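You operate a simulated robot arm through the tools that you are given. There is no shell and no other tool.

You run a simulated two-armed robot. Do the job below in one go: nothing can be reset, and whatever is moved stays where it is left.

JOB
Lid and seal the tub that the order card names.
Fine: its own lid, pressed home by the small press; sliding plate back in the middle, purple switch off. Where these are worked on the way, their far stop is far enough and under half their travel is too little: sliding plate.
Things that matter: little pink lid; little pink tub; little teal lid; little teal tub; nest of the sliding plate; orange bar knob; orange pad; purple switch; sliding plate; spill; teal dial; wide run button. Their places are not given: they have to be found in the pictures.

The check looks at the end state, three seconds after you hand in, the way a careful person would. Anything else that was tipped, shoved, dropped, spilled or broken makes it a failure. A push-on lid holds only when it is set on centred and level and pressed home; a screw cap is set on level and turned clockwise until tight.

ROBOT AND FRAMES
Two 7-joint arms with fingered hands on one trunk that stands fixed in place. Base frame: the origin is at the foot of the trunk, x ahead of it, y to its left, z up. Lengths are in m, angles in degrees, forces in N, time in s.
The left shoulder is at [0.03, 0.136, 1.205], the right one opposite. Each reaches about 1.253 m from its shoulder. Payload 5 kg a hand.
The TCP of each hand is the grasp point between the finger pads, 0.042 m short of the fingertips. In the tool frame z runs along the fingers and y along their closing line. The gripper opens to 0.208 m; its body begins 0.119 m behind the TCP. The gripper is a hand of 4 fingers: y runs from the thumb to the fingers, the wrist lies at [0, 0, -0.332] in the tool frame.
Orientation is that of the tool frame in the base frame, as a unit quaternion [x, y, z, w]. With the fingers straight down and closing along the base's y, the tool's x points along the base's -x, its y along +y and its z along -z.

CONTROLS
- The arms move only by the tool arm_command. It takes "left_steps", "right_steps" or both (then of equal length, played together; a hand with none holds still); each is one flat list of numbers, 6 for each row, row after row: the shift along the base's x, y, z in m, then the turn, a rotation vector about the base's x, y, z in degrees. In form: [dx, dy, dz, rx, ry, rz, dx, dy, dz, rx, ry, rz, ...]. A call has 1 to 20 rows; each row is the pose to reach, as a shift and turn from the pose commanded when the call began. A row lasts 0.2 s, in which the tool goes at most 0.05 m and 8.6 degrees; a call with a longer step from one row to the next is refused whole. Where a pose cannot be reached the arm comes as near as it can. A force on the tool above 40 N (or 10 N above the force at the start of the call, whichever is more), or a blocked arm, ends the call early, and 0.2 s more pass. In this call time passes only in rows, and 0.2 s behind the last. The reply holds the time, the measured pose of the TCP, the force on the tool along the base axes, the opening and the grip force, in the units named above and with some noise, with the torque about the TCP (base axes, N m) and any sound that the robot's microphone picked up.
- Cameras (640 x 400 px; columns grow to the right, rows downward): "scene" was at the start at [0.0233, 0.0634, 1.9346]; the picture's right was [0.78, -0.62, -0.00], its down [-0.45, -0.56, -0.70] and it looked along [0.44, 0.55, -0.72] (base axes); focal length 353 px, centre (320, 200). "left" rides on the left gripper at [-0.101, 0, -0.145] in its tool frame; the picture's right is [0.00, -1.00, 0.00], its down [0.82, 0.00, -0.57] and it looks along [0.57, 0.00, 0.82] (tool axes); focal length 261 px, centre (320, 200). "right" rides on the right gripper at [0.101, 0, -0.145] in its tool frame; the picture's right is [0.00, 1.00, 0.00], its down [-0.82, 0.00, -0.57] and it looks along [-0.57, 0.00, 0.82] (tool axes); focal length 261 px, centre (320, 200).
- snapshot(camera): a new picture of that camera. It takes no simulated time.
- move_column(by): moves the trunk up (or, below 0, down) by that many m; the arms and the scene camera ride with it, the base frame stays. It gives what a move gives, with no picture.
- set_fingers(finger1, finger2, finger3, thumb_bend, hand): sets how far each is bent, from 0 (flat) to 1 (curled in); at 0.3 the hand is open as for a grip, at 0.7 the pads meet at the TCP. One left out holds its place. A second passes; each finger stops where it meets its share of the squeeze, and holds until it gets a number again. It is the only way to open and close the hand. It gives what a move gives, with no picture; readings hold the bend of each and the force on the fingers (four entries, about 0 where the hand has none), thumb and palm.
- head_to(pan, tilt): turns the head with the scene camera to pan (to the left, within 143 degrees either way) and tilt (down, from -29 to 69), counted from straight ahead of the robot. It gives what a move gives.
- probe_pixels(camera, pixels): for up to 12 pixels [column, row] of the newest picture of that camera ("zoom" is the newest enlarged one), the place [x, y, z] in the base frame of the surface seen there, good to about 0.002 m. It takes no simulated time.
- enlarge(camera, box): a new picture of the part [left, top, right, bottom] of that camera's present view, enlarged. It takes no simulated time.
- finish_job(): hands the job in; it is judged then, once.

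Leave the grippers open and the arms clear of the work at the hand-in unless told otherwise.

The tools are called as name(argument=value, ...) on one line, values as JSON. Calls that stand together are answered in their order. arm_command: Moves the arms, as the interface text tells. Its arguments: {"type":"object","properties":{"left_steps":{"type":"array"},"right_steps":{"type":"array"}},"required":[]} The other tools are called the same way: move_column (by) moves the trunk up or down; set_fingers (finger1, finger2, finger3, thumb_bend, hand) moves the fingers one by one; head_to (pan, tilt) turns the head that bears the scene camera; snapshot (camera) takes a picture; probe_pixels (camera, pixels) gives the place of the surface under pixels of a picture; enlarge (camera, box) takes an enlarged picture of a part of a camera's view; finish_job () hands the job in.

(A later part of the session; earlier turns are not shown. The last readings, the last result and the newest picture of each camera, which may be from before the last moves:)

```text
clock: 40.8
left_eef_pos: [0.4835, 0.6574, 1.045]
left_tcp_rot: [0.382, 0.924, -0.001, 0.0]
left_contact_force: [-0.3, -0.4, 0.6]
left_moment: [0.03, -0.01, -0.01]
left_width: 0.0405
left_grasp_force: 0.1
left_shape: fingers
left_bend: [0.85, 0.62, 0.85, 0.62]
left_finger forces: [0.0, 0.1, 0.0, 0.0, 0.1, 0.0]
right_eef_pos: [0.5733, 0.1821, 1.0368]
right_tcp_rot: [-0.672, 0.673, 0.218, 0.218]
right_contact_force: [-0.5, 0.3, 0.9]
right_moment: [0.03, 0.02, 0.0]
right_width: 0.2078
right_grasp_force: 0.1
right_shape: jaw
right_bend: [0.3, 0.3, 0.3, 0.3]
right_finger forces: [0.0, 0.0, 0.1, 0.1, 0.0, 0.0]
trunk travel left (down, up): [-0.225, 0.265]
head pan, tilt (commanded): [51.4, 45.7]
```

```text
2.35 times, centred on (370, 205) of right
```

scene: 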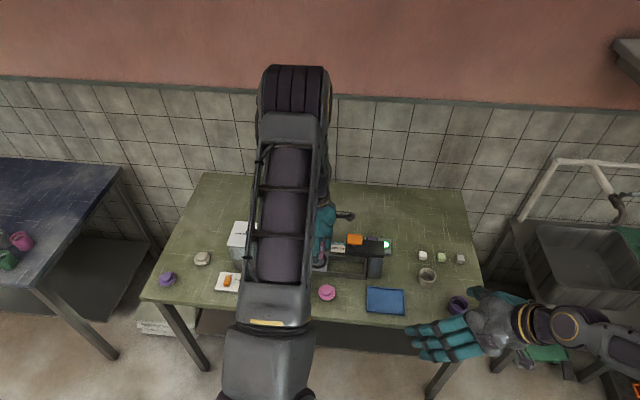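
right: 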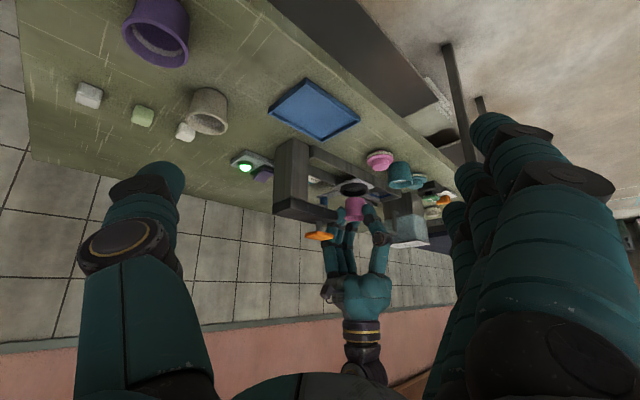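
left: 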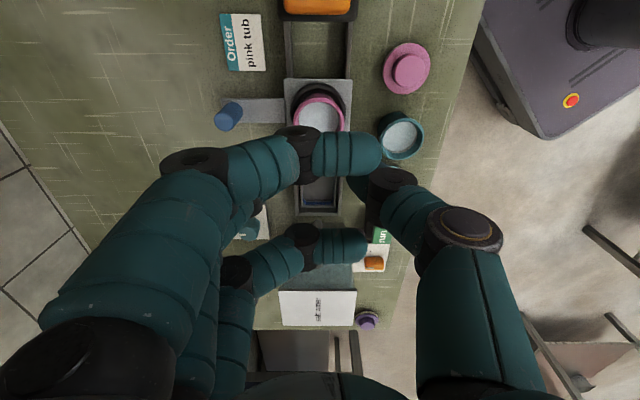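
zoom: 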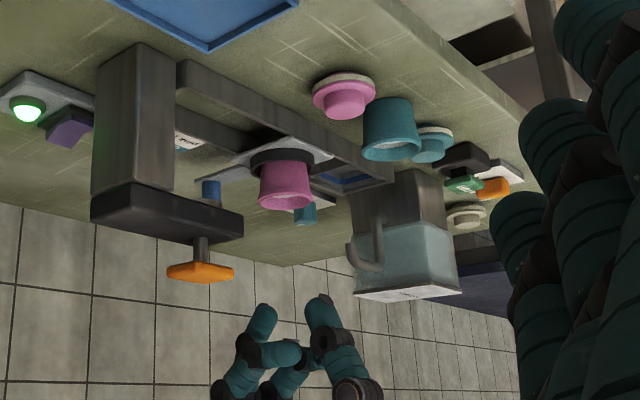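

The curled fingers would block the wrist view, so I'll set the outer fingers to 0.72, and move over the lid with yaw −38° at z≈1.045, then descend to z≈0.91.

set_fingers(hand="left", finger1=0.72, finger2=0.62, finger3=0.72, thumb_bend=0.62)

arm_command(left_steps=[-0.011, -0.028, 0, 0, 0, 2, -0.022, -0.056, 0, 0, 0, 4, -0.033, -0.084, 0, 0, 0, 6, -0.0447, -0.1122, 0, 0, 0, 7, -0.0447, -0.1122, -0.04, 0, 0, 7, -0.0447, -0.1122, -0.08, 0, 0, 7, -0.0447, -0.1122, -0.12, 0, 0, 7, -0.0447, -0.1122, -0.14, 0, 0, 7])

snapshot(camera="left")

enlarge(camera="right", box=[320, 120, 440, 240])

```text
clock: 41.8
left_eef_pos: [0.4838, 0.6595, 1.0445]
left_tcp_rot: [0.382, 0.924, 0.0, 0.0]
left_contact_force: [-0.5, 0.2, -0.2]
left_moment: [-0.05, -0.04, 0.0]
left_width: 0.0416
left_grasp_force: 0.1
left_shape: fingers
left_bend: [0.72, 0.62, 0.72, 0.62]
left_finger forces: [0.0, 0.1, 0.0, 0.0, 0.0, 0.0]
right_eef_pos: [0.5735, 0.1826, 1.0372]
right_tcp_rot: [-0.672, 0.673, 0.219, 0.218]
right_contact_force: [0.1, 0.3, 0.1]
right_moment: [0.01, 0.05, -0.03]
right_width: 0.2079
right_grasp_force: 0.1
right_shape: jaw
right_bend: [0.3, 0.3, 0.3, 0.3]
right_finger forces: [0.0, 0.1, 0.0, 0.0, 0.0, 0.0]
trunk travel left (down, up): [-0.225, 0.265]
head pan, tilt (commanded): [51.4, 45.7]
```

```text
clock: 43.6
left_eef_pos: [0.4402, 0.5454, 0.9057]
left_tcp_rot: [0.326, 0.945, 0.0, -0.001]
left_contact_force: [-0.2, 0.8, 0.3]
left_moment: [0.02, 0.01, 0.03]
left_width: 0.0418
left_grasp_force: 0.0
left_shape: fingers
left_bend: [0.72, 0.62, 0.72, 0.62]
left_finger forces: [0.0, 0.0, 0.0, 0.0, 0.0, 0.1]
right_eef_pos: [0.573, 0.182, 1.0371]
right_tcp_rot: [-0.672, 0.673, 0.219, 0.219]
right_contact_force: [0.3, 0.0, -0.3]
right_moment: [0.0, 0.0, -0.02]
right_width: 0.2079
right_grasp_force: 0.0
right_shape: jaw
right_bend: [0.3, 0.3, 0.3, 0.3]
right_finger forces: [0.0, 0.0, 0.1, 0.0, 0.1, 0.0]
trunk travel left (down, up): [-0.225, 0.265]
head pan, tilt (commanded): [51.4, 45.7]
```

```text
taken
```

left: 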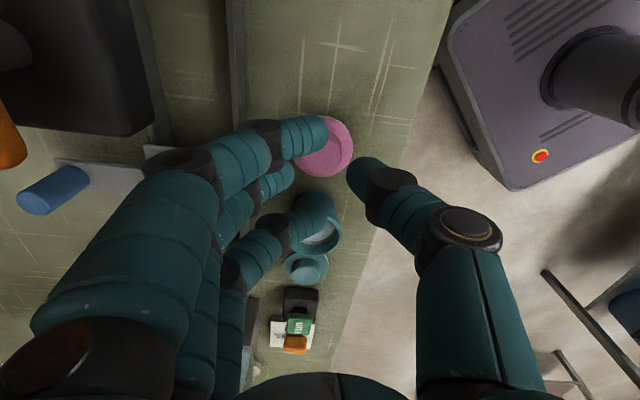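

```text
3.33 times, centred on (380, 180) of right
```

zoom: 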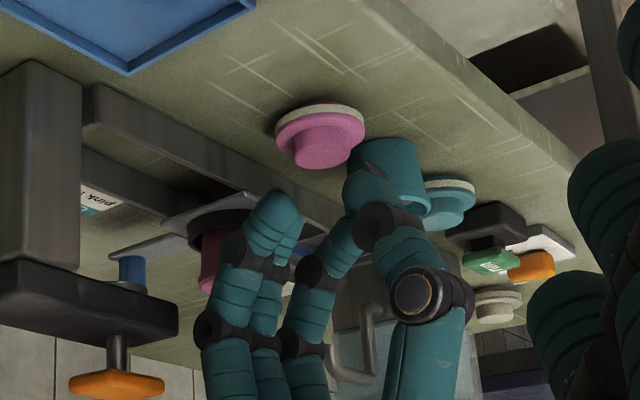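

The outer fingers still block the view and would pass close to the teal tub. I'll open them to 0.56 (outside the lid disc) and keep the pinch pair at 0.62.

set_fingers(hand="left", finger1=0.56, finger2=0.62, finger3=0.56, thumb_bend=0.62)

enlarge(camera="left", box=[240, 100, 400, 220])

```text
clock: 44.6
left_eef_pos: [0.4395, 0.5466, 0.9059]
left_tcp_rot: [0.325, 0.946, 0.0, -0.001]
left_contact_force: [0.2, -0.4, -0.4]
left_moment: [0.0, -0.01, -0.02]
left_width: 0.0756
left_grasp_force: 0.1
left_shape: fingers
left_bend: [0.56, 0.62, 0.56, 0.62]
left_finger forces: [0.0, 0.0, 0.0, 0.0, 0.1, 0.0]
right_eef_pos: [0.5731, 0.1816, 1.0372]
right_tcp_rot: [-0.672, 0.673, 0.219, 0.219]
right_contact_force: [-1.1, 0.2, -0.3]
right_moment: [-0.01, -0.01, 0.02]
right_width: 0.2078
right_grasp_force: 0.1
right_shape: jaw
right_bend: [0.3, 0.3, 0.3, 0.3]
right_finger forces: [0.0, 0.1, 0.1, 0.1, 0.1, 0.0]
trunk travel left (down, up): [-0.225, 0.265]
head pan, tilt (commanded): [51.4, 45.7]
```

```text
3.33 times, centred on (320, 160) of left
```

zoom: 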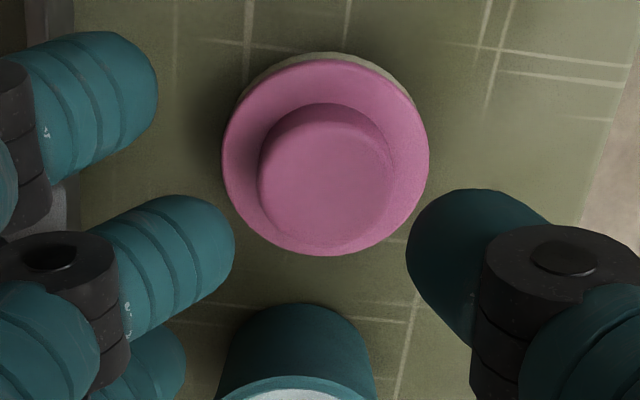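

Well aligned: knob centre at zoom column 325 vs finger/thumb midpoint 321, and row as predicted. I'll descend 0.044 so the tips straddle the knob just above the disc.

arm_command(left_steps=[0, 0, -0.015, 0, 0, 0, 0, 0, -0.028, 0, 0, 0, 0, 0, -0.037, 0, 0, 0, 0, 0, -0.042, 0, 0, 0, 0, 0, -0.044, 0, 0, 0])

enlarge(camera="left", box=[240, 100, 400, 220])

enlarge(camera="right", box=[340, 130, 430, 200])

```text
clock: 45.8
left_eef_pos: [0.4404, 0.5465, 0.8633]
left_tcp_rot: [0.326, 0.945, 0.002, 0.001]
left_contact_force: [-1.0, 0.3, 36.1]
left_moment: [-0.01, 0.04, 0.03]
left_width: 0.076
left_grasp_force: 17.6
left_shape: fingers
left_bend: [0.56, 0.61, 0.56, 0.62]
left_finger forces: [0.0, 18.7, 0.0, 0.1, 17.4, 0.0]
right_eef_pos: [0.5731, 0.1816, 1.0375]
right_tcp_rot: [0.672, -0.672, -0.22, -0.22]
right_contact_force: [-0.7, -0.1, -0.3]
right_moment: [-0.01, 0.02, -0.01]
right_width: 0.2079
right_grasp_force: 0.0
right_shape: jaw
right_bend: [0.3, 0.3, 0.3, 0.3]
right_finger forces: [0.0, 0.0, 0.1, 0.0, 0.0, 0.1]
trunk travel left (down, up): [-0.225, 0.265]
head pan, tilt (commanded): [51.4, 45.7]
```

```text
3.33 times, centred on (320, 160) of left
```

zoom: 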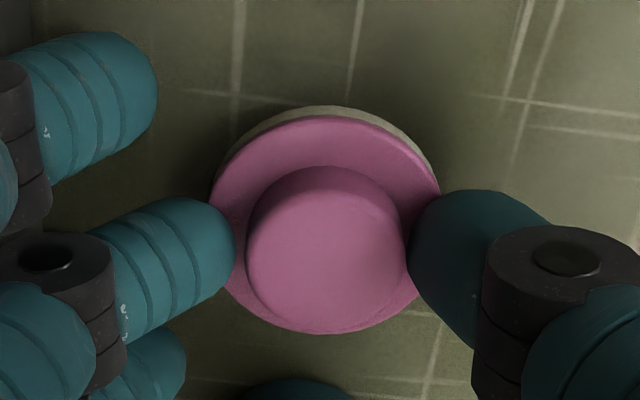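

```text
5.71 times, centred on (385, 165) of right
```

zoom: 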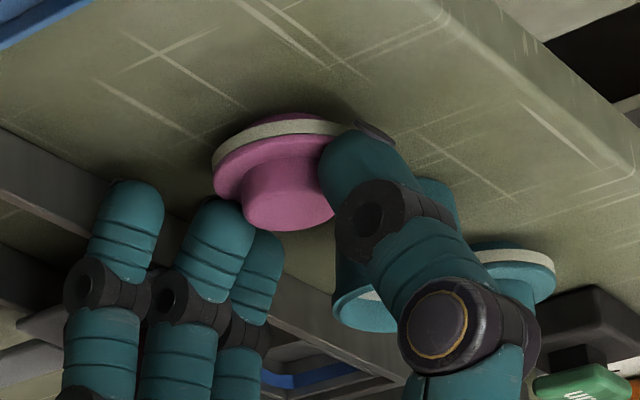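

Both tips rest on the lid's disc (18 N each, lid supported by the table). I'll rise 2.5 mm and then pinch the knob.

arm_command(left_steps=[0, 0, 0.0015, 0, 0, 0, 0, 0, 0.003, 0, 0, 0])

set_fingers(hand="left", finger2=0.65, thumb_bend=0.65)

enlarge(camera="left", box=[240, 100, 400, 220])

```text
clock: 46.4
left_eef_pos: [0.4393, 0.5456, 0.8638]
left_tcp_rot: [0.325, 0.946, 0.0, 0.0]
left_contact_force: [0.4, 0.6, 13.5]
left_moment: [0.17, -0.16, -0.03]
left_width: 0.0756
left_grasp_force: 6.9
left_shape: fingers
left_bend: [0.56, 0.61, 0.56, 0.62]
left_finger forces: [0.0, 9.6, 0.1, 0.0, 4.5, 0.0]
right_eef_pos: [0.5734, 0.1815, 1.0375]
right_tcp_rot: [-0.672, 0.673, 0.218, 0.219]
right_contact_force: [0.3, -0.6, 1.1]
right_moment: [-0.01, 0.05, 0.0]
right_width: 0.2079
right_grasp_force: 0.1
right_shape: jaw
right_bend: [0.3, 0.3, 0.3, 0.3]
right_finger forces: [0.0, 0.0, 0.1, 0.0, 0.0, 0.0]
trunk travel left (down, up): [-0.225, 0.265]
head pan, tilt (commanded): [51.4, 45.7]
```

```text
clock: 47.4
left_eef_pos: [0.4393, 0.5463, 0.8643]
left_tcp_rot: [0.326, 0.946, 0.0, 0.001]
left_contact_force: [0.3, -0.7, 8.4]
left_moment: [0.08, -0.1, 0.0]
left_width: 0.0745
left_grasp_force: 6.1
left_shape: fingers
left_bend: [0.56, 0.62, 0.56, 0.64]
left_finger forces: [0.0, 7.5, 0.0, 0.0, 5.3, 0.0]
right_eef_pos: [0.5725, 0.183, 1.0379]
right_tcp_rot: [-0.672, 0.672, 0.219, 0.219]
right_contact_force: [0.6, 0.2, 0.3]
right_moment: [0.03, 0.03, 0.03]
right_width: 0.2079
right_grasp_force: 0.0
right_shape: jaw
right_bend: [0.3, 0.3, 0.3, 0.3]
right_finger forces: [0.0, 0.1, 0.1, 0.0, 0.0, 0.1]
trunk travel left (down, up): [-0.225, 0.265]
head pan, tilt (commanded): [51.4, 45.7]
```

```text
3.33 times, centred on (320, 160) of left
```

zoom: 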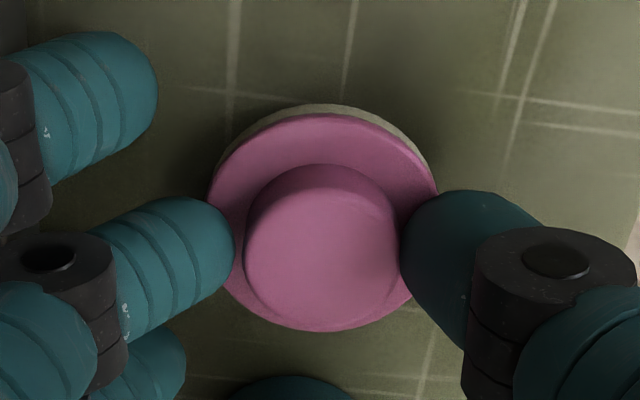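

Thumb touches the knob, middle finger is ~2.5 mm away but still riding on the disc. I'll rise another 1.5 mm and close more.

arm_command(left_steps=[0, 0, 0.0015, 0, 0, 0])

set_fingers(hand="left", finger2=0.68, thumb_bend=0.66)

enlarge(camera="left", box=[240, 100, 400, 220])

enlarge(camera="right", box=[340, 130, 430, 200])

```text
clock: 47.8
left_eef_pos: [0.4391, 0.5457, 0.865]
left_tcp_rot: [0.325, 0.946, 0.0, 0.0]
left_contact_force: [0.1, -1.0, 3.4]
left_moment: [-0.02, -0.05, 0.0]
left_width: 0.0728
left_grasp_force: 5.1
left_shape: fingers
left_bend: [0.56, 0.63, 0.56, 0.64]
left_finger forces: [0.0, 4.9, 0.0, 0.1, 4.5, 0.0]
right_eef_pos: [0.5735, 0.1828, 1.0367]
right_tcp_rot: [-0.672, 0.673, 0.218, 0.219]
right_contact_force: [-0.1, -0.5, -0.4]
right_moment: [0.01, -0.03, 0.0]
right_width: 0.208
right_grasp_force: 0.1
right_shape: jaw
right_bend: [0.3, 0.3, 0.3, 0.3]
right_finger forces: [0.0, 0.1, 0.1, 0.0, 0.0, 0.1]
trunk travel left (down, up): [-0.225, 0.265]
head pan, tilt (commanded): [51.4, 45.7]
```

```text
clock: 48.8
left_eef_pos: [0.4393, 0.5456, 0.8651]
left_tcp_rot: [0.326, 0.945, 0.001, 0.0]
left_contact_force: [0.7, 0.1, -0.2]
left_moment: [0.02, 0.02, 0.02]
left_width: 0.0728
left_grasp_force: 7.4
left_shape: fingers
left_bend: [0.56, 0.63, 0.56, 0.65]
left_finger forces: [0.0, 7.3, 0.0, 0.1, 6.8, 0.1]
right_eef_pos: [0.5731, 0.1841, 1.0373]
right_tcp_rot: [0.673, -0.672, -0.218, -0.219]
right_contact_force: [0.0, 0.5, 0.4]
right_moment: [-0.01, -0.01, -0.03]
right_width: 0.2077
right_grasp_force: 0.0
right_shape: jaw
right_bend: [0.3, 0.3, 0.3, 0.3]
right_finger forces: [0.0, 0.0, 0.0, 0.0, 0.0, 0.0]
trunk travel left (down, up): [-0.225, 0.265]
head pan, tilt (commanded): [51.4, 45.7]
```

```text
3.33 times, centred on (320, 160) of left
```

zoom: 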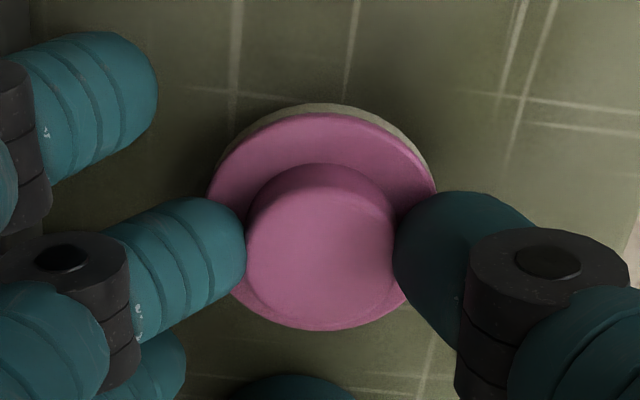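

```text
5.71 times, centred on (385, 165) of right
```

zoom: 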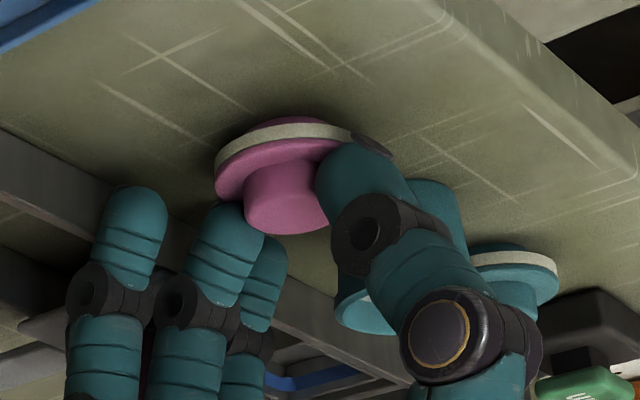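

Knob pinched at ~7 N. Lifting 2 cm slowly to check the lid comes level.

arm_command(left_steps=[0, 0, 0.003, 0, 0, 0, 0, 0, 0.008, 0, 0, 0, 0, 0, 0.014, 0, 0, 0, 0, 0, 0.02, 0, 0, 0])

enlarge(camera="left", box=[240, 100, 400, 220])

enlarge(camera="right", box=[340, 130, 430, 200])

```text
clock: 49.8
left_eef_pos: [0.4396, 0.5461, 0.8868]
left_tcp_rot: [0.326, 0.945, 0.0, 0.0]
left_contact_force: [0.2, 0.1, -0.3]
left_moment: [0.06, -0.06, -0.03]
left_width: 0.0729
left_grasp_force: 6.5
left_shape: fingers
left_bend: [0.56, 0.63, 0.56, 0.65]
left_finger forces: [0.0, 7.1, 0.0, 0.0, 7.0, 0.0]
right_eef_pos: [0.5741, 0.1815, 1.0369]
right_tcp_rot: [0.672, -0.672, -0.219, -0.219]
right_contact_force: [0.1, 0.6, 1.0]
right_moment: [0.01, -0.01, 0.03]
right_width: 0.2079
right_grasp_force: 0.1
right_shape: jaw
right_bend: [0.3, 0.3, 0.3, 0.3]
right_finger forces: [0.1, 0.0, 0.1, 0.1, 0.0, 0.1]
trunk travel left (down, up): [-0.225, 0.265]
head pan, tilt (commanded): [51.4, 45.7]
```

```text
3.33 times, centred on (320, 160) of left
```

zoom: 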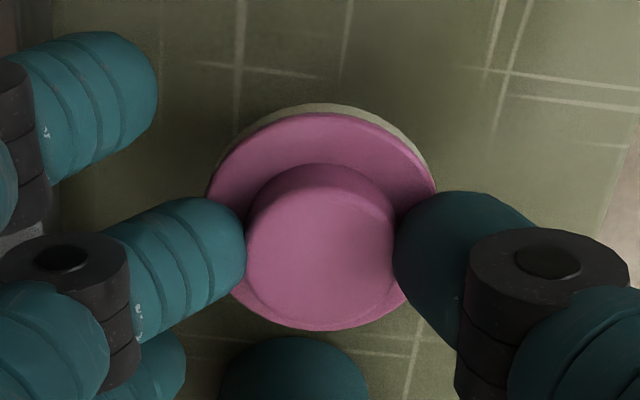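

```text
5.71 times, centred on (385, 165) of right
```

zoom: 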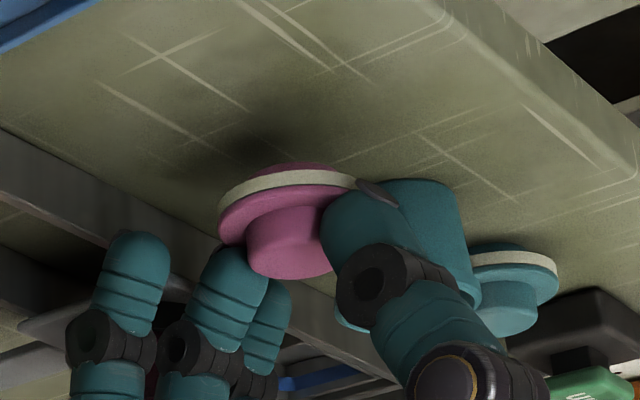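

The lid is held and level. I'll probe disc points to find its centre and level relative to the hand.

probe_pixels(camera="zoom", pixels=[[300, 200], [300, 230], [250, 240], [395, 250], [320, 310], [320, 180], [270, 285], [370, 280]])

enlarge(camera="left", box=[260, 120, 380, 210])

probe_pixels(camera="zoom", pixels=[[175, 185], [460, 180], [320, 95], [285, 370], [350, 370], [220, 130], [420, 130], [320, 180], [235, 230], [410, 230], [320, 305], [320, 240]])

```text
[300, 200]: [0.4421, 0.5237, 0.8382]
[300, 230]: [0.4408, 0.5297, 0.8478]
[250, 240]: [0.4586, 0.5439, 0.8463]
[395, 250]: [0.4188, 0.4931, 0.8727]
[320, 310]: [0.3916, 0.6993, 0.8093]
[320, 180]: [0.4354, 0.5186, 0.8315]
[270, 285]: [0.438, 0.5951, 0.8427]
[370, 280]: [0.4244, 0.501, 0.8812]
```

```text
4.44 times, centred on (320, 165) of left
```

zoom: 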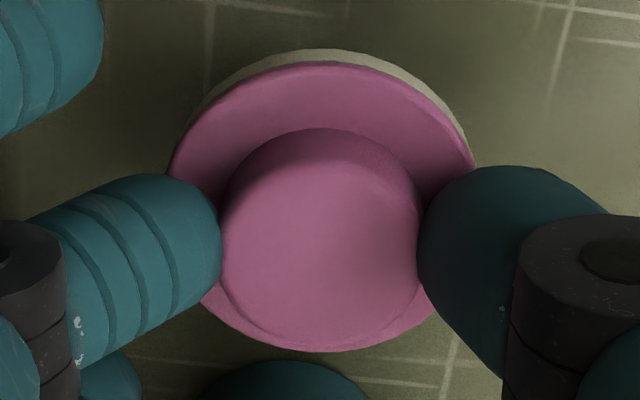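

```text
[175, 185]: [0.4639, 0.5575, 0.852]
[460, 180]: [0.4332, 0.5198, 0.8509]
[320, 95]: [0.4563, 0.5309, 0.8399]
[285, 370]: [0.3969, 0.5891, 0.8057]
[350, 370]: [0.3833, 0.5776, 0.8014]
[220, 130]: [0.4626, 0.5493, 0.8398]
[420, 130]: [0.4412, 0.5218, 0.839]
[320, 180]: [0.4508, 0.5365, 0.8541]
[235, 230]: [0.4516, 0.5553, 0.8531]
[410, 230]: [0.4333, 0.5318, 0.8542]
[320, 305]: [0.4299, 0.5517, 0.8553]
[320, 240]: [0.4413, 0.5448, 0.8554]
```

Lid centre ≈(0.441,0.5445), knob top level at z≈0.855. I'll lift to z≈1.0, then carry it by (+0.0423, +0.1142) over the tub.

arm_command(left_steps=[0, 0, 0.01, 0, 0, 0, 0, 0, 0.03, 0, 0, 0, 0, 0, 0.055, 0, 0, 0, 0, 0, 0.08, 0, 0, 0, 0, 0, 0.1, 0, 0, 0, 0, 0, 0.112, 0, 0, 0, 0.004, 0.011, 0.115, 0, 0, 0, 0.011, 0.03, 0.115, 0, 0, 0, 0.019, 0.051, 0.115, 0, 0, 0, 0.027, 0.073, 0.115, 0, 0, 0, 0.034, 0.092, 0.115, 0, 0, 0, 0.04, 0.107, 0.115, 0, 0, 0, 0.0423, 0.1142, 0.115, 0, 0, 0])

enlarge(camera="left", box=[240, 80, 400, 230])

enlarge(camera="right", box=[310, 150, 420, 260])

```text
clock: 52.6
left_eef_pos: [0.4825, 0.6607, 1.0001]
left_tcp_rot: [0.325, 0.946, 0.0, 0.0]
left_contact_force: [0.2, -0.8, 0.3]
left_moment: [-0.01, -0.02, -0.02]
left_width: 0.0727
left_grasp_force: 7.1
left_shape: fingers
left_bend: [0.56, 0.63, 0.56, 0.65]
left_finger forces: [0.0, 7.0, 0.1, 0.0, 7.1, 0.0]
right_eef_pos: [0.5742, 0.1829, 1.0368]
right_tcp_rot: [0.673, -0.672, -0.218, -0.218]
right_contact_force: [-0.1, -0.1, 1.0]
right_moment: [-0.03, 0.04, 0.02]
right_width: 0.2081
right_grasp_force: 0.1
right_shape: jaw
right_bend: [0.3, 0.3, 0.3, 0.3]
right_finger forces: [0.0, 0.0, 0.0, 0.0, 0.0, 0.0]
trunk travel left (down, up): [-0.225, 0.265]
head pan, tilt (commanded): [51.4, 45.7]
```

```text
2.67 times, centred on (320, 155) of left
```

zoom: 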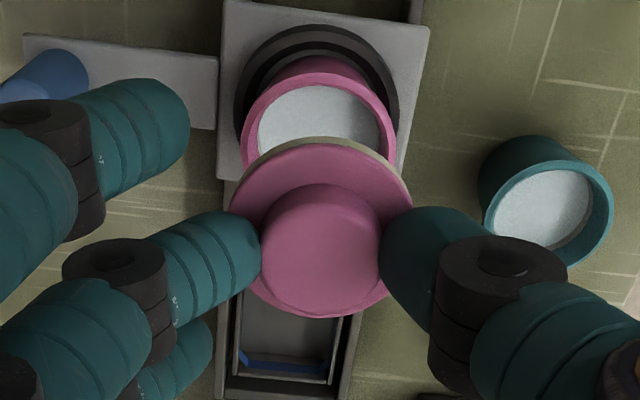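

```text
3.64 times, centred on (365, 205) of right
```

zoom: 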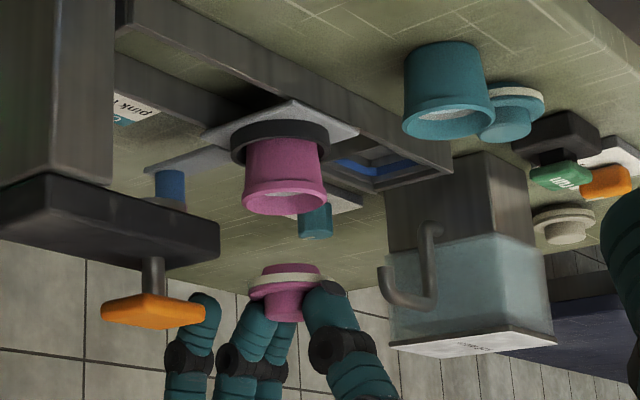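

Lid is over the tub. I'll lower to z≈0.966 (lid bottom ≈1 cm above the rim) and measure both.

arm_command(left_steps=[0, 0, -0.008, 0, 0, 0, 0, 0, -0.018, 0, 0, 0, 0, 0, -0.028, 0, 0, 0, 0, 0, -0.034, 0, 0, 0])

enlarge(camera="right", box=[325, 170, 385, 240])

enlarge(camera="left", box=[250, 90, 390, 220])

```text
clock: 53.6
left_eef_pos: [0.4833, 0.6624, 0.9655]
left_tcp_rot: [0.326, 0.945, -0.001, 0.0]
left_contact_force: [0.5, -0.2, -0.3]
left_moment: [0.0, 0.0, 0.0]
left_width: 0.0727
left_grasp_force: 7.2
left_shape: fingers
left_bend: [0.56, 0.63, 0.56, 0.65]
left_finger forces: [0.0, 7.1, 0.0, 0.0, 6.9, 0.1]
right_eef_pos: [0.5738, 0.1824, 1.0362]
right_tcp_rot: [-0.672, 0.673, 0.218, 0.219]
right_contact_force: [0.1, 0.2, -0.1]
right_moment: [-0.01, 0.0, 0.03]
right_width: 0.208
right_grasp_force: 0.0
right_shape: jaw
right_bend: [0.3, 0.3, 0.3, 0.3]
right_finger forces: [0.1, 0.1, 0.0, 0.1, 0.0, 0.0]
trunk travel left (down, up): [-0.225, 0.265]
head pan, tilt (commanded): [51.4, 45.7]
```

```text
5.71 times, centred on (355, 205) of right
```

zoom: 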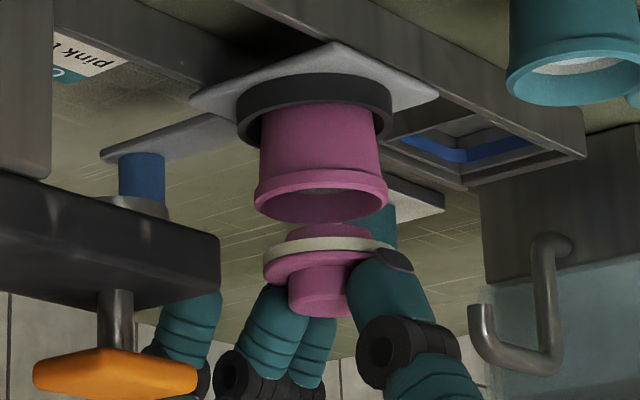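

```text
3.08 times, centred on (320, 155) of left
```

zoom: 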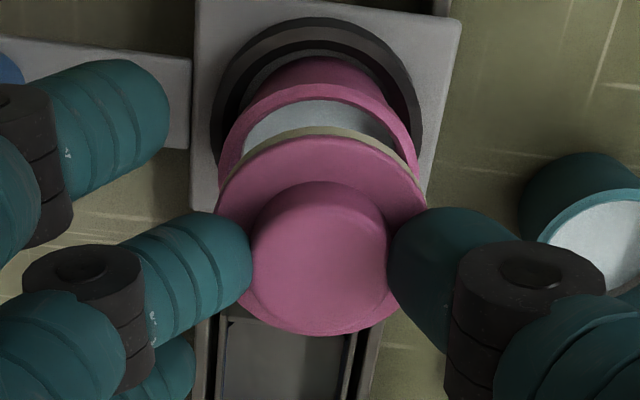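

The side view suggests the lid is a few mm to picture-right (−x) of the tub. I'll probe tub rim and lid edges in the left zoom to quantify.

probe_pixels(camera="zoom", pixels=[[320, 90], [265, 108], [375, 108], [230, 150], [408, 150], [225, 205], [420, 200], [320, 145], [260, 235], [380, 240], [320, 190], [320, 315]])

```text
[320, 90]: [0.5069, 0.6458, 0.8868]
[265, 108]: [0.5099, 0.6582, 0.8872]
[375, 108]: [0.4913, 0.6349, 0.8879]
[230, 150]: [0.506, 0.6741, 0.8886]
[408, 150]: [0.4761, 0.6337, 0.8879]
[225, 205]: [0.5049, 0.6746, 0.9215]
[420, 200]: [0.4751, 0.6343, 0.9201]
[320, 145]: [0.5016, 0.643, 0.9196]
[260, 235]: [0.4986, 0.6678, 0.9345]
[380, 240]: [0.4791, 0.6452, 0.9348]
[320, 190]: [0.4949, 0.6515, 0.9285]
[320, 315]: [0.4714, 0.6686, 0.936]
```

Both measurements agree that the lid sits about (−0.003, +0.002) from the tub's centre. I'll look closer from the right camera to confirm before correcting.

enlarge(camera="right", box=[336, 190, 376, 226])

```text
11.11 times, centred on (356, 208) of right
```

zoom: 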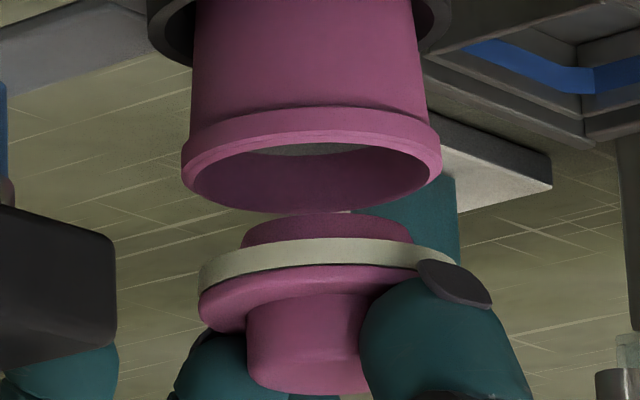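

Confirmed: lid ~3 mm off. I'll shift (+0.003, −0.002) and lower 6 mm, then look again.

arm_command(left_steps=[0.0015, -0.001, -0.001, 0, 0, 0, 0.003, -0.002, -0.003, 0, 0, 0, 0.003, -0.002, -0.006, 0, 0, 0])

enlarge(camera="right", box=[336, 190, 376, 226])

enlarge(camera="left", box=[250, 90, 390, 220])

```text
clock: 54.4
left_eef_pos: [0.485, 0.6586, 0.9598]
left_tcp_rot: [0.325, 0.946, 0.0, 0.0]
left_contact_force: [0.0, -0.4, 0.2]
left_moment: [-0.05, 0.04, -0.01]
left_width: 0.0728
left_grasp_force: 6.7
left_shape: fingers
left_bend: [0.56, 0.63, 0.56, 0.65]
left_finger forces: [0.0, 7.0, 0.0, 0.0, 7.1, 0.0]
right_eef_pos: [0.5735, 0.1832, 1.0375]
right_tcp_rot: [-0.672, 0.673, 0.219, 0.218]
right_contact_force: [0.3, 0.0, -0.7]
right_moment: [-0.01, 0.02, 0.03]
right_width: 0.2079
right_grasp_force: 0.0
right_shape: jaw
right_bend: [0.3, 0.3, 0.3, 0.3]
right_finger forces: [0.0, 0.1, 0.0, 0.0, 0.0, 0.0]
trunk travel left (down, up): [-0.225, 0.265]
head pan, tilt (commanded): [51.4, 45.7]
```

```text
11.11 times, centred on (356, 208) of right
```

zoom: 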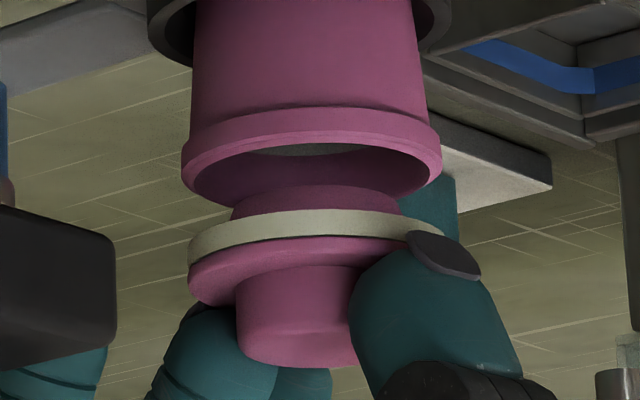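

```text
3.08 times, centred on (320, 155) of left
```

zoom: 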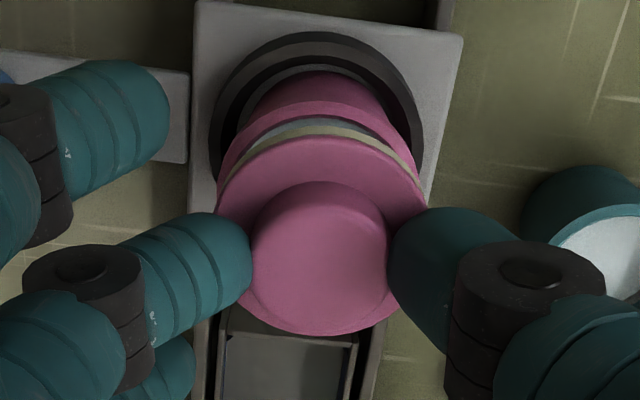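

Now aligned within ~0.5–1 mm in both views. Lowering another 7 mm in small steps so the plug enters the rim, watching force.

arm_command(left_steps=[0, 0, -0.002, 0, 0, 0, 0, 0, -0.004, 0, 0, 0, 0, 0, -0.0055, 0, 0, 0, 0, 0, -0.007, 0, 0, 0])

enlarge(camera="right", box=[336, 190, 376, 226])

```text
clock: 55.4
left_eef_pos: [0.4846, 0.6593, 0.954]
left_tcp_rot: [0.325, 0.946, -0.001, 0.0]
left_contact_force: [0.3, 0.7, -0.5]
left_moment: [0.0, 0.0, 0.02]
left_width: 0.0729
left_grasp_force: 7.0
left_shape: fingers
left_bend: [0.56, 0.63, 0.56, 0.65]
left_finger forces: [0.0, 7.0, 0.1, 0.0, 7.0, 0.1]
right_eef_pos: [0.5736, 0.1827, 1.0377]
right_tcp_rot: [0.673, -0.672, -0.219, -0.218]
right_contact_force: [0.0, -0.3, -0.4]
right_moment: [0.03, -0.01, 0.01]
right_width: 0.208
right_grasp_force: 0.0
right_shape: jaw
right_bend: [0.3, 0.3, 0.3, 0.3]
right_finger forces: [0.0, 0.1, 0.1, 0.0, 0.0, 0.0]
trunk travel left (down, up): [-0.225, 0.265]
head pan, tilt (commanded): [51.4, 45.7]
```

```text
11.11 times, centred on (356, 208) of right
```

zoom: 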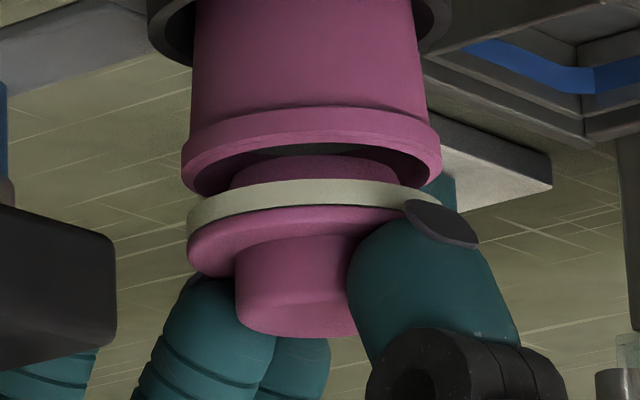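

Still free; the plug is at the rim opening. Lowering another 6 mm in 1.5 mm steps.

arm_command(left_steps=[0, 0, -0.0015, 0, 0, 0, 0, 0, -0.003, 0, 0, 0, 0, 0, -0.0045, 0, 0, 0, 0, 0, -0.006, 0, 0, 0])

enlarge(camera="right", box=[336, 190, 376, 226])

```text
clock: 56.4
left_eef_pos: [0.4851, 0.6588, 0.9475]
left_tcp_rot: [0.326, 0.945, 0.0, 0.001]
left_contact_force: [0.0, -0.8, 0.2]
left_moment: [0.0, 0.03, 0.0]
left_width: 0.0731
left_grasp_force: 7.7
left_shape: fingers
left_bend: [0.56, 0.63, 0.56, 0.65]
left_finger forces: [0.0, 6.9, 0.0, 0.1, 7.0, 0.0]
right_eef_pos: [0.5728, 0.1821, 1.0375]
right_tcp_rot: [0.673, -0.672, -0.219, -0.219]
right_contact_force: [0.0, 0.2, 0.4]
right_moment: [-0.01, 0.02, -0.04]
right_width: 0.2076
right_grasp_force: 0.0
right_shape: jaw
right_bend: [0.3, 0.3, 0.3, 0.3]
right_finger forces: [0.0, 0.0, 0.0, 0.1, 0.0, 0.0]
trunk travel left (down, up): [-0.225, 0.265]
head pan, tilt (commanded): [51.4, 45.7]
```

```text
11.11 times, centred on (356, 208) of right
```

zoom: 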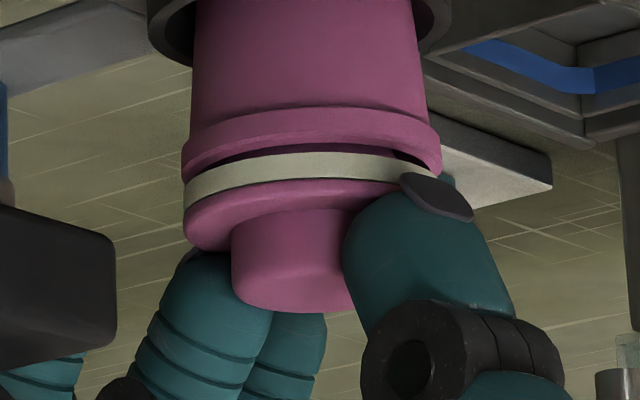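

The plug is inside with no resistance; the cream gasket is nearly at the rim. Lowering up to 4.5 mm more until contact.

arm_command(left_steps=[0, 0, -0.001, 0, 0, 0, 0, 0, -0.002, 0, 0, 0, 0, 0, -0.003, 0, 0, 0])

enlarge(camera="right", box=[336, 190, 376, 226])

```text
clock: 57.2
left_eef_pos: [0.484, 0.6594, 0.9438]
left_tcp_rot: [0.325, 0.946, 0.0, -0.001]
left_contact_force: [-0.5, -0.1, -0.5]
left_moment: [-0.04, 0.01, 0.0]
left_width: 0.0729
left_grasp_force: 7.6
left_shape: fingers
left_bend: [0.56, 0.63, 0.56, 0.65]
left_finger forces: [0.0, 6.9, 0.0, 0.1, 6.9, 0.0]
right_eef_pos: [0.5745, 0.1824, 1.0365]
right_tcp_rot: [-0.672, 0.673, 0.218, 0.219]
right_contact_force: [-0.3, 0.6, 0.7]
right_moment: [0.01, -0.01, 0.01]
right_width: 0.2076
right_grasp_force: 0.1
right_shape: jaw
right_bend: [0.3, 0.3, 0.3, 0.3]
right_finger forces: [0.0, 0.0, 0.1, 0.0, 0.0, 0.0]
trunk travel left (down, up): [-0.225, 0.265]
head pan, tilt (commanded): [51.4, 45.7]
```

```text
11.11 times, centred on (356, 208) of right
```

zoom: 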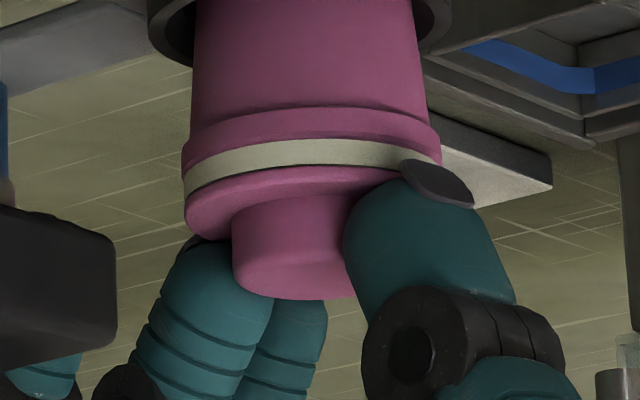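

Nearly touching. Another 2.5 mm at most.

arm_command(left_steps=[0, 0, -0.0008, 0, 0, 0, 0, 0, -0.0016, 0, 0, 0, 0, 0, -0.0024, 0, 0, 0])

enlarge(camera="right", box=[336, 190, 376, 226])

```text
clock: 58.0
left_eef_pos: [0.4852, 0.66, 0.9415]
left_tcp_rot: [0.326, 0.945, 0.0, 0.0]
left_contact_force: [-0.6, 0.2, 9.7]
left_moment: [0.19, -0.16, 0.01]
left_width: 0.073
left_grasp_force: 11.5
left_shape: fingers
left_bend: [0.56, 0.64, 0.56, 0.65]
left_finger forces: [0.0, 14.2, 0.0, 0.1, 9.2, 0.1]
right_eef_pos: [0.5732, 0.1827, 1.0374]
right_tcp_rot: [0.673, -0.672, -0.219, -0.218]
right_contact_force: [0.5, 0.2, -0.6]
right_moment: [0.01, 0.01, 0.03]
right_width: 0.2078
right_grasp_force: 0.1
right_shape: jaw
right_bend: [0.3, 0.3, 0.3, 0.3]
right_finger forces: [0.0, 0.0, 0.0, 0.1, 0.1, 0.0]
trunk travel left (down, up): [-0.225, 0.265]
head pan, tilt (commanded): [51.4, 45.7]
```

```text
11.11 times, centred on (356, 208) of right
```

zoom: 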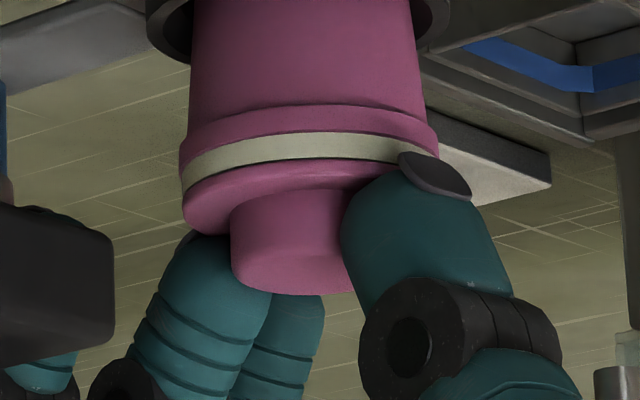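

Seated with ~10 N contact. I'll ease up 1 mm, then open the pinch gently.

arm_command(left_steps=[0, 0, 0.001, 0, 0, 0])

set_fingers(hand="left", finger2=0.62, thumb_bend=0.63)

set_fingers(hand="left", finger2=0.57, thumb_bend=0.57)

enlarge(camera="right", box=[336, 190, 376, 226])

enlarge(camera="left", box=[250, 90, 390, 220])

```text
clock: 58.4
left_eef_pos: [0.4859, 0.6587, 0.9436]
left_tcp_rot: [0.325, 0.946, 0.001, 0.001]
left_contact_force: [1.7, 1.3, 10.5]
left_moment: [0.32, -0.24, -0.03]
left_width: 0.0729
left_grasp_force: 11.9
left_shape: fingers
left_bend: [0.56, 0.63, 0.56, 0.65]
left_finger forces: [0.0, 15.3, 0.1, 0.0, 8.6, 0.1]
right_eef_pos: [0.5723, 0.1818, 1.0375]
right_tcp_rot: [0.673, -0.672, -0.219, -0.218]
right_contact_force: [-0.1, 0.1, 0.1]
right_moment: [0.01, 0.0, -0.04]
right_width: 0.2077
right_grasp_force: 0.0
right_shape: jaw
right_bend: [0.3, 0.3, 0.3, 0.3]
right_finger forces: [0.0, 0.1, 0.1, 0.0, 0.0, 0.0]
trunk travel left (down, up): [-0.225, 0.265]
head pan, tilt (commanded): [51.4, 45.7]
```

```text
clock: 59.4
left_eef_pos: [0.4848, 0.6591, 0.9423]
left_tcp_rot: [0.326, 0.945, 0.0, 0.0]
left_contact_force: [0.3, 0.3, 13.0]
left_moment: [0.18, -0.16, 0.01]
left_width: 0.0734
left_grasp_force: 9.1
left_shape: fingers
left_bend: [0.56, 0.63, 0.56, 0.63]
left_finger forces: [0.0, 15.2, 0.0, 0.0, 3.6, 0.1]
right_eef_pos: [0.5736, 0.1815, 1.0378]
right_tcp_rot: [-0.672, 0.673, 0.219, 0.219]
right_contact_force: [-0.7, 0.0, 0.2]
right_moment: [0.0, -0.01, 0.03]
right_width: 0.2076
right_grasp_force: 0.0
right_shape: jaw
right_bend: [0.3, 0.3, 0.3, 0.3]
right_finger forces: [0.0, 0.1, 0.0, 0.0, 0.0, 0.0]
trunk travel left (down, up): [-0.225, 0.265]
head pan, tilt (commanded): [51.4, 45.7]
```

```text
clock: 60.4
left_eef_pos: [0.4844, 0.6589, 0.9419]
left_tcp_rot: [0.326, 0.946, -0.001, 0.0]
left_contact_force: [0.7, 0.4, 3.8]
left_moment: [0.1, -0.04, 0.0]
left_width: 0.0898
left_grasp_force: 1.5
left_shape: fingers
left_bend: [0.56, 0.56, 0.56, 0.56]
left_finger forces: [0.1, 3.3, 0.0, 0.1, 0.1, 0.1]
right_eef_pos: [0.5718, 0.1824, 1.0361]
right_tcp_rot: [-0.672, 0.672, 0.218, 0.219]
right_contact_force: [0.2, 0.2, 0.0]
right_moment: [0.01, 0.02, -0.02]
right_width: 0.2079
right_grasp_force: 0.1
right_shape: jaw
right_bend: [0.3, 0.3, 0.3, 0.3]
right_finger forces: [0.1, 0.0, 0.0, 0.0, 0.0, 0.0]
trunk travel left (down, up): [-0.225, 0.265]
head pan, tilt (commanded): [51.4, 45.7]
```

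```text
11.11 times, centred on (356, 208) of right
```

zoom: 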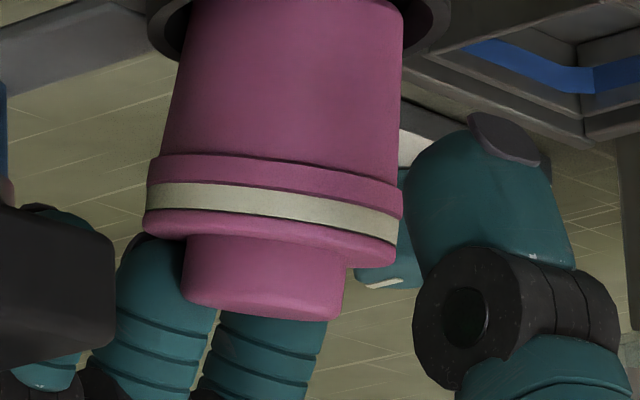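

```text
3.08 times, centred on (320, 155) of left
```

zoom: 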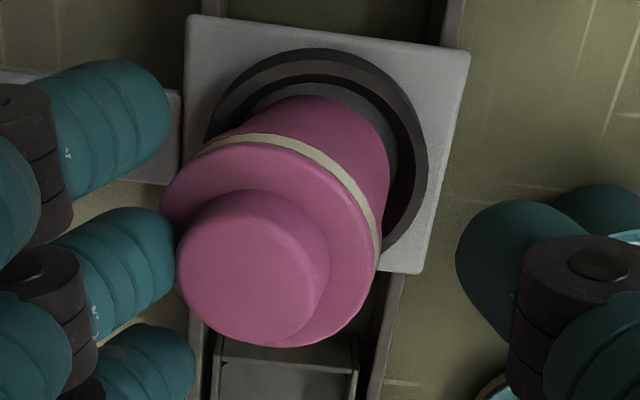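

The middle finger was pressing the lid's edge outside the tub's foot and has tipped the tub slightly in the nest. It leans on the finger, so raising slowly should let it settle back upright. Raising in 1 mm steps.

arm_command(left_steps=[0, 0, 0.001, 0, 0, 0, 0, 0, 0.002, 0, 0, 0, 0, 0, 0.003, 0, 0, 0, 0, 0, 0.004, 0, 0, 0])

enlarge(camera="right", box=[336, 190, 376, 226])

enlarge(camera="left", box=[250, 90, 390, 220])

```text
clock: 61.4
left_eef_pos: [0.4838, 0.6593, 0.9461]
left_tcp_rot: [0.326, 0.945, 0.0, 0.0]
left_contact_force: [0.6, 0.6, 0.3]
left_moment: [-0.01, 0.0, -0.01]
left_width: 0.0899
left_grasp_force: 0.1
left_shape: fingers
left_bend: [0.56, 0.56, 0.56, 0.56]
left_finger forces: [0.1, 0.0, 0.0, 0.1, 0.1, 0.0]
right_eef_pos: [0.5729, 0.1826, 1.037]
right_tcp_rot: [-0.672, 0.673, 0.219, 0.219]
right_contact_force: [-0.5, 0.6, 0.2]
right_moment: [-0.01, 0.01, -0.05]
right_width: 0.208
right_grasp_force: 0.1
right_shape: jaw
right_bend: [0.3, 0.3, 0.3, 0.3]
right_finger forces: [0.0, 0.0, 0.0, 0.1, 0.0, 0.0]
trunk travel left (down, up): [-0.225, 0.265]
head pan, tilt (commanded): [51.4, 45.7]
```

```text
11.11 times, centred on (356, 208) of right
```

zoom: 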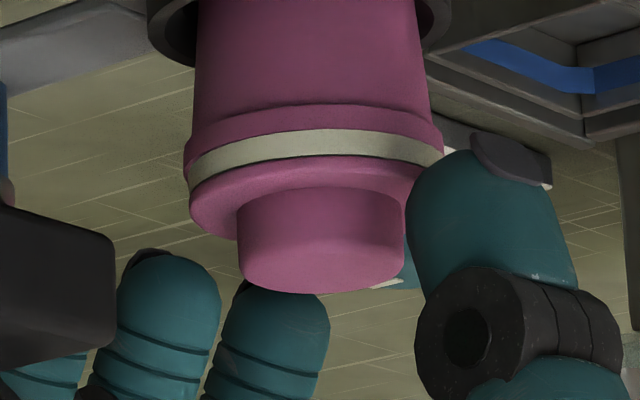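

```text
3.08 times, centred on (320, 155) of left
```

zoom: 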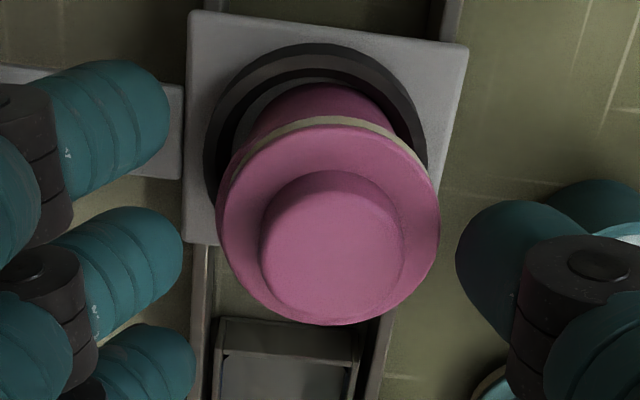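

The tub settled back upright and the lid sits flush on its rim. I'll raise the hand straight up clear of it.

arm_command(left_steps=[0, 0, 0.005, 0, 0, 0, 0, 0, 0.015, 0, 0, 0, 0, 0, 0.03, 0, 0, 0, 0, 0, 0.06, 0, 0, 0, 0, 0, 0.09, 0, 0, 0, 0, 0, 0.115, 0, 0, 0])

snapshot(camera="left")

enlarge(camera="left", box=[240, 60, 400, 180])

enlarge(camera="right", box=[330, 170, 380, 226])

```text
clock: 62.8
left_eef_pos: [0.4832, 0.6579, 1.0631]
left_tcp_rot: [0.326, 0.945, 0.0, 0.0]
left_contact_force: [-1.0, -0.2, -0.7]
left_moment: [0.04, -0.03, 0.06]
left_width: 0.09
left_grasp_force: 0.1
left_shape: fingers
left_bend: [0.56, 0.56, 0.56, 0.56]
left_finger forces: [0.0, 0.0, 0.1, 0.0, 0.1, 0.0]
right_eef_pos: [0.573, 0.1823, 1.0373]
right_tcp_rot: [-0.673, 0.673, 0.219, 0.218]
right_contact_force: [0.0, 0.4, -0.1]
right_moment: [0.0, -0.05, -0.06]
right_width: 0.2079
right_grasp_force: 0.1
right_shape: jaw
right_bend: [0.3, 0.3, 0.3, 0.3]
right_finger forces: [0.0, 0.0, 0.0, 0.1, 0.1, 0.0]
trunk travel left (down, up): [-0.225, 0.265]
head pan, tilt (commanded): [51.4, 45.7]
```

```text
taken
```

left: 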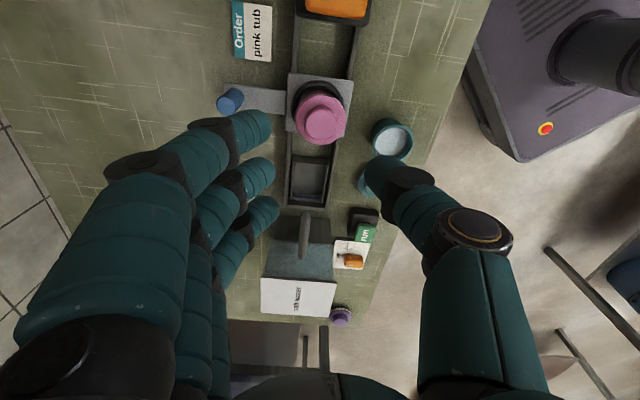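

```text
3.33 times, centred on (320, 120) of left
```

zoom: 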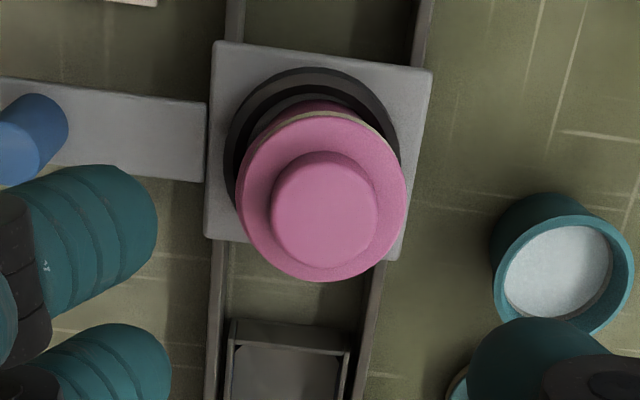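

```text
7.14 times, centred on (355, 198) of right
```

zoom: 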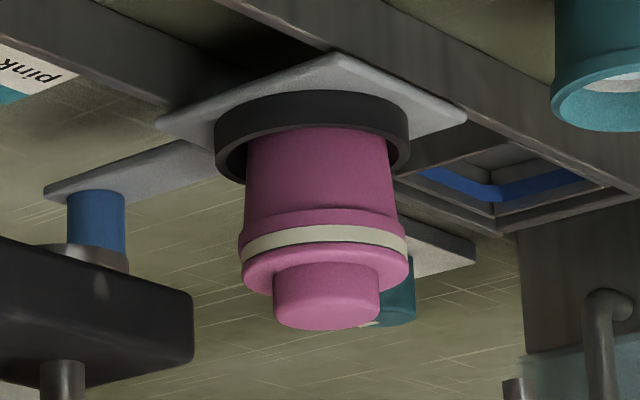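

The lid sits flat on the tub. I'll check the lid-knob height and the press arm's underside height before sliding the plate.

probe_pixels(camera="zoom", pixels=[[325, 300], [325, 325], [280, 320], [375, 315], [325, 275], [325, 250], [325, 222], [100, 260], [185, 290], [190, 350], [60, 240], [98, 200]])

enlarge(camera="right", box=[260, 170, 360, 250])

```text
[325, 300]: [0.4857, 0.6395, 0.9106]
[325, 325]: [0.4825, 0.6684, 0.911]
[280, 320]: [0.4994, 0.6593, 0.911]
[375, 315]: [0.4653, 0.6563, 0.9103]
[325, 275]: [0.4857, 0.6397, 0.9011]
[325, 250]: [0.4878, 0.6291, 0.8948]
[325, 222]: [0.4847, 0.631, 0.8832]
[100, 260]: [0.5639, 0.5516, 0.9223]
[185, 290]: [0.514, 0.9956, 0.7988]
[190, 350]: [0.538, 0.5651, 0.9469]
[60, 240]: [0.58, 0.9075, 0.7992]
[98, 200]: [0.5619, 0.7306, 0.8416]
```

```text
5.00 times, centred on (310, 210) of right
```

zoom: 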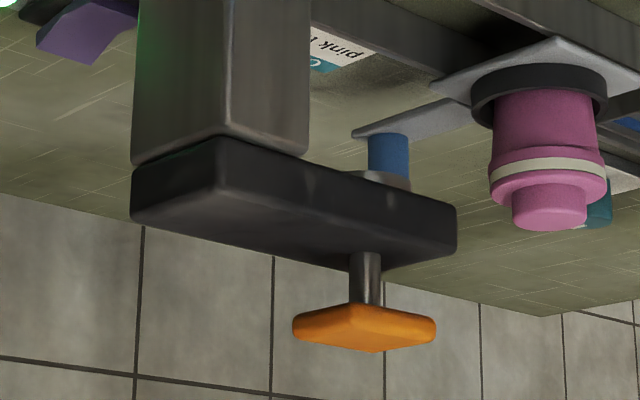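

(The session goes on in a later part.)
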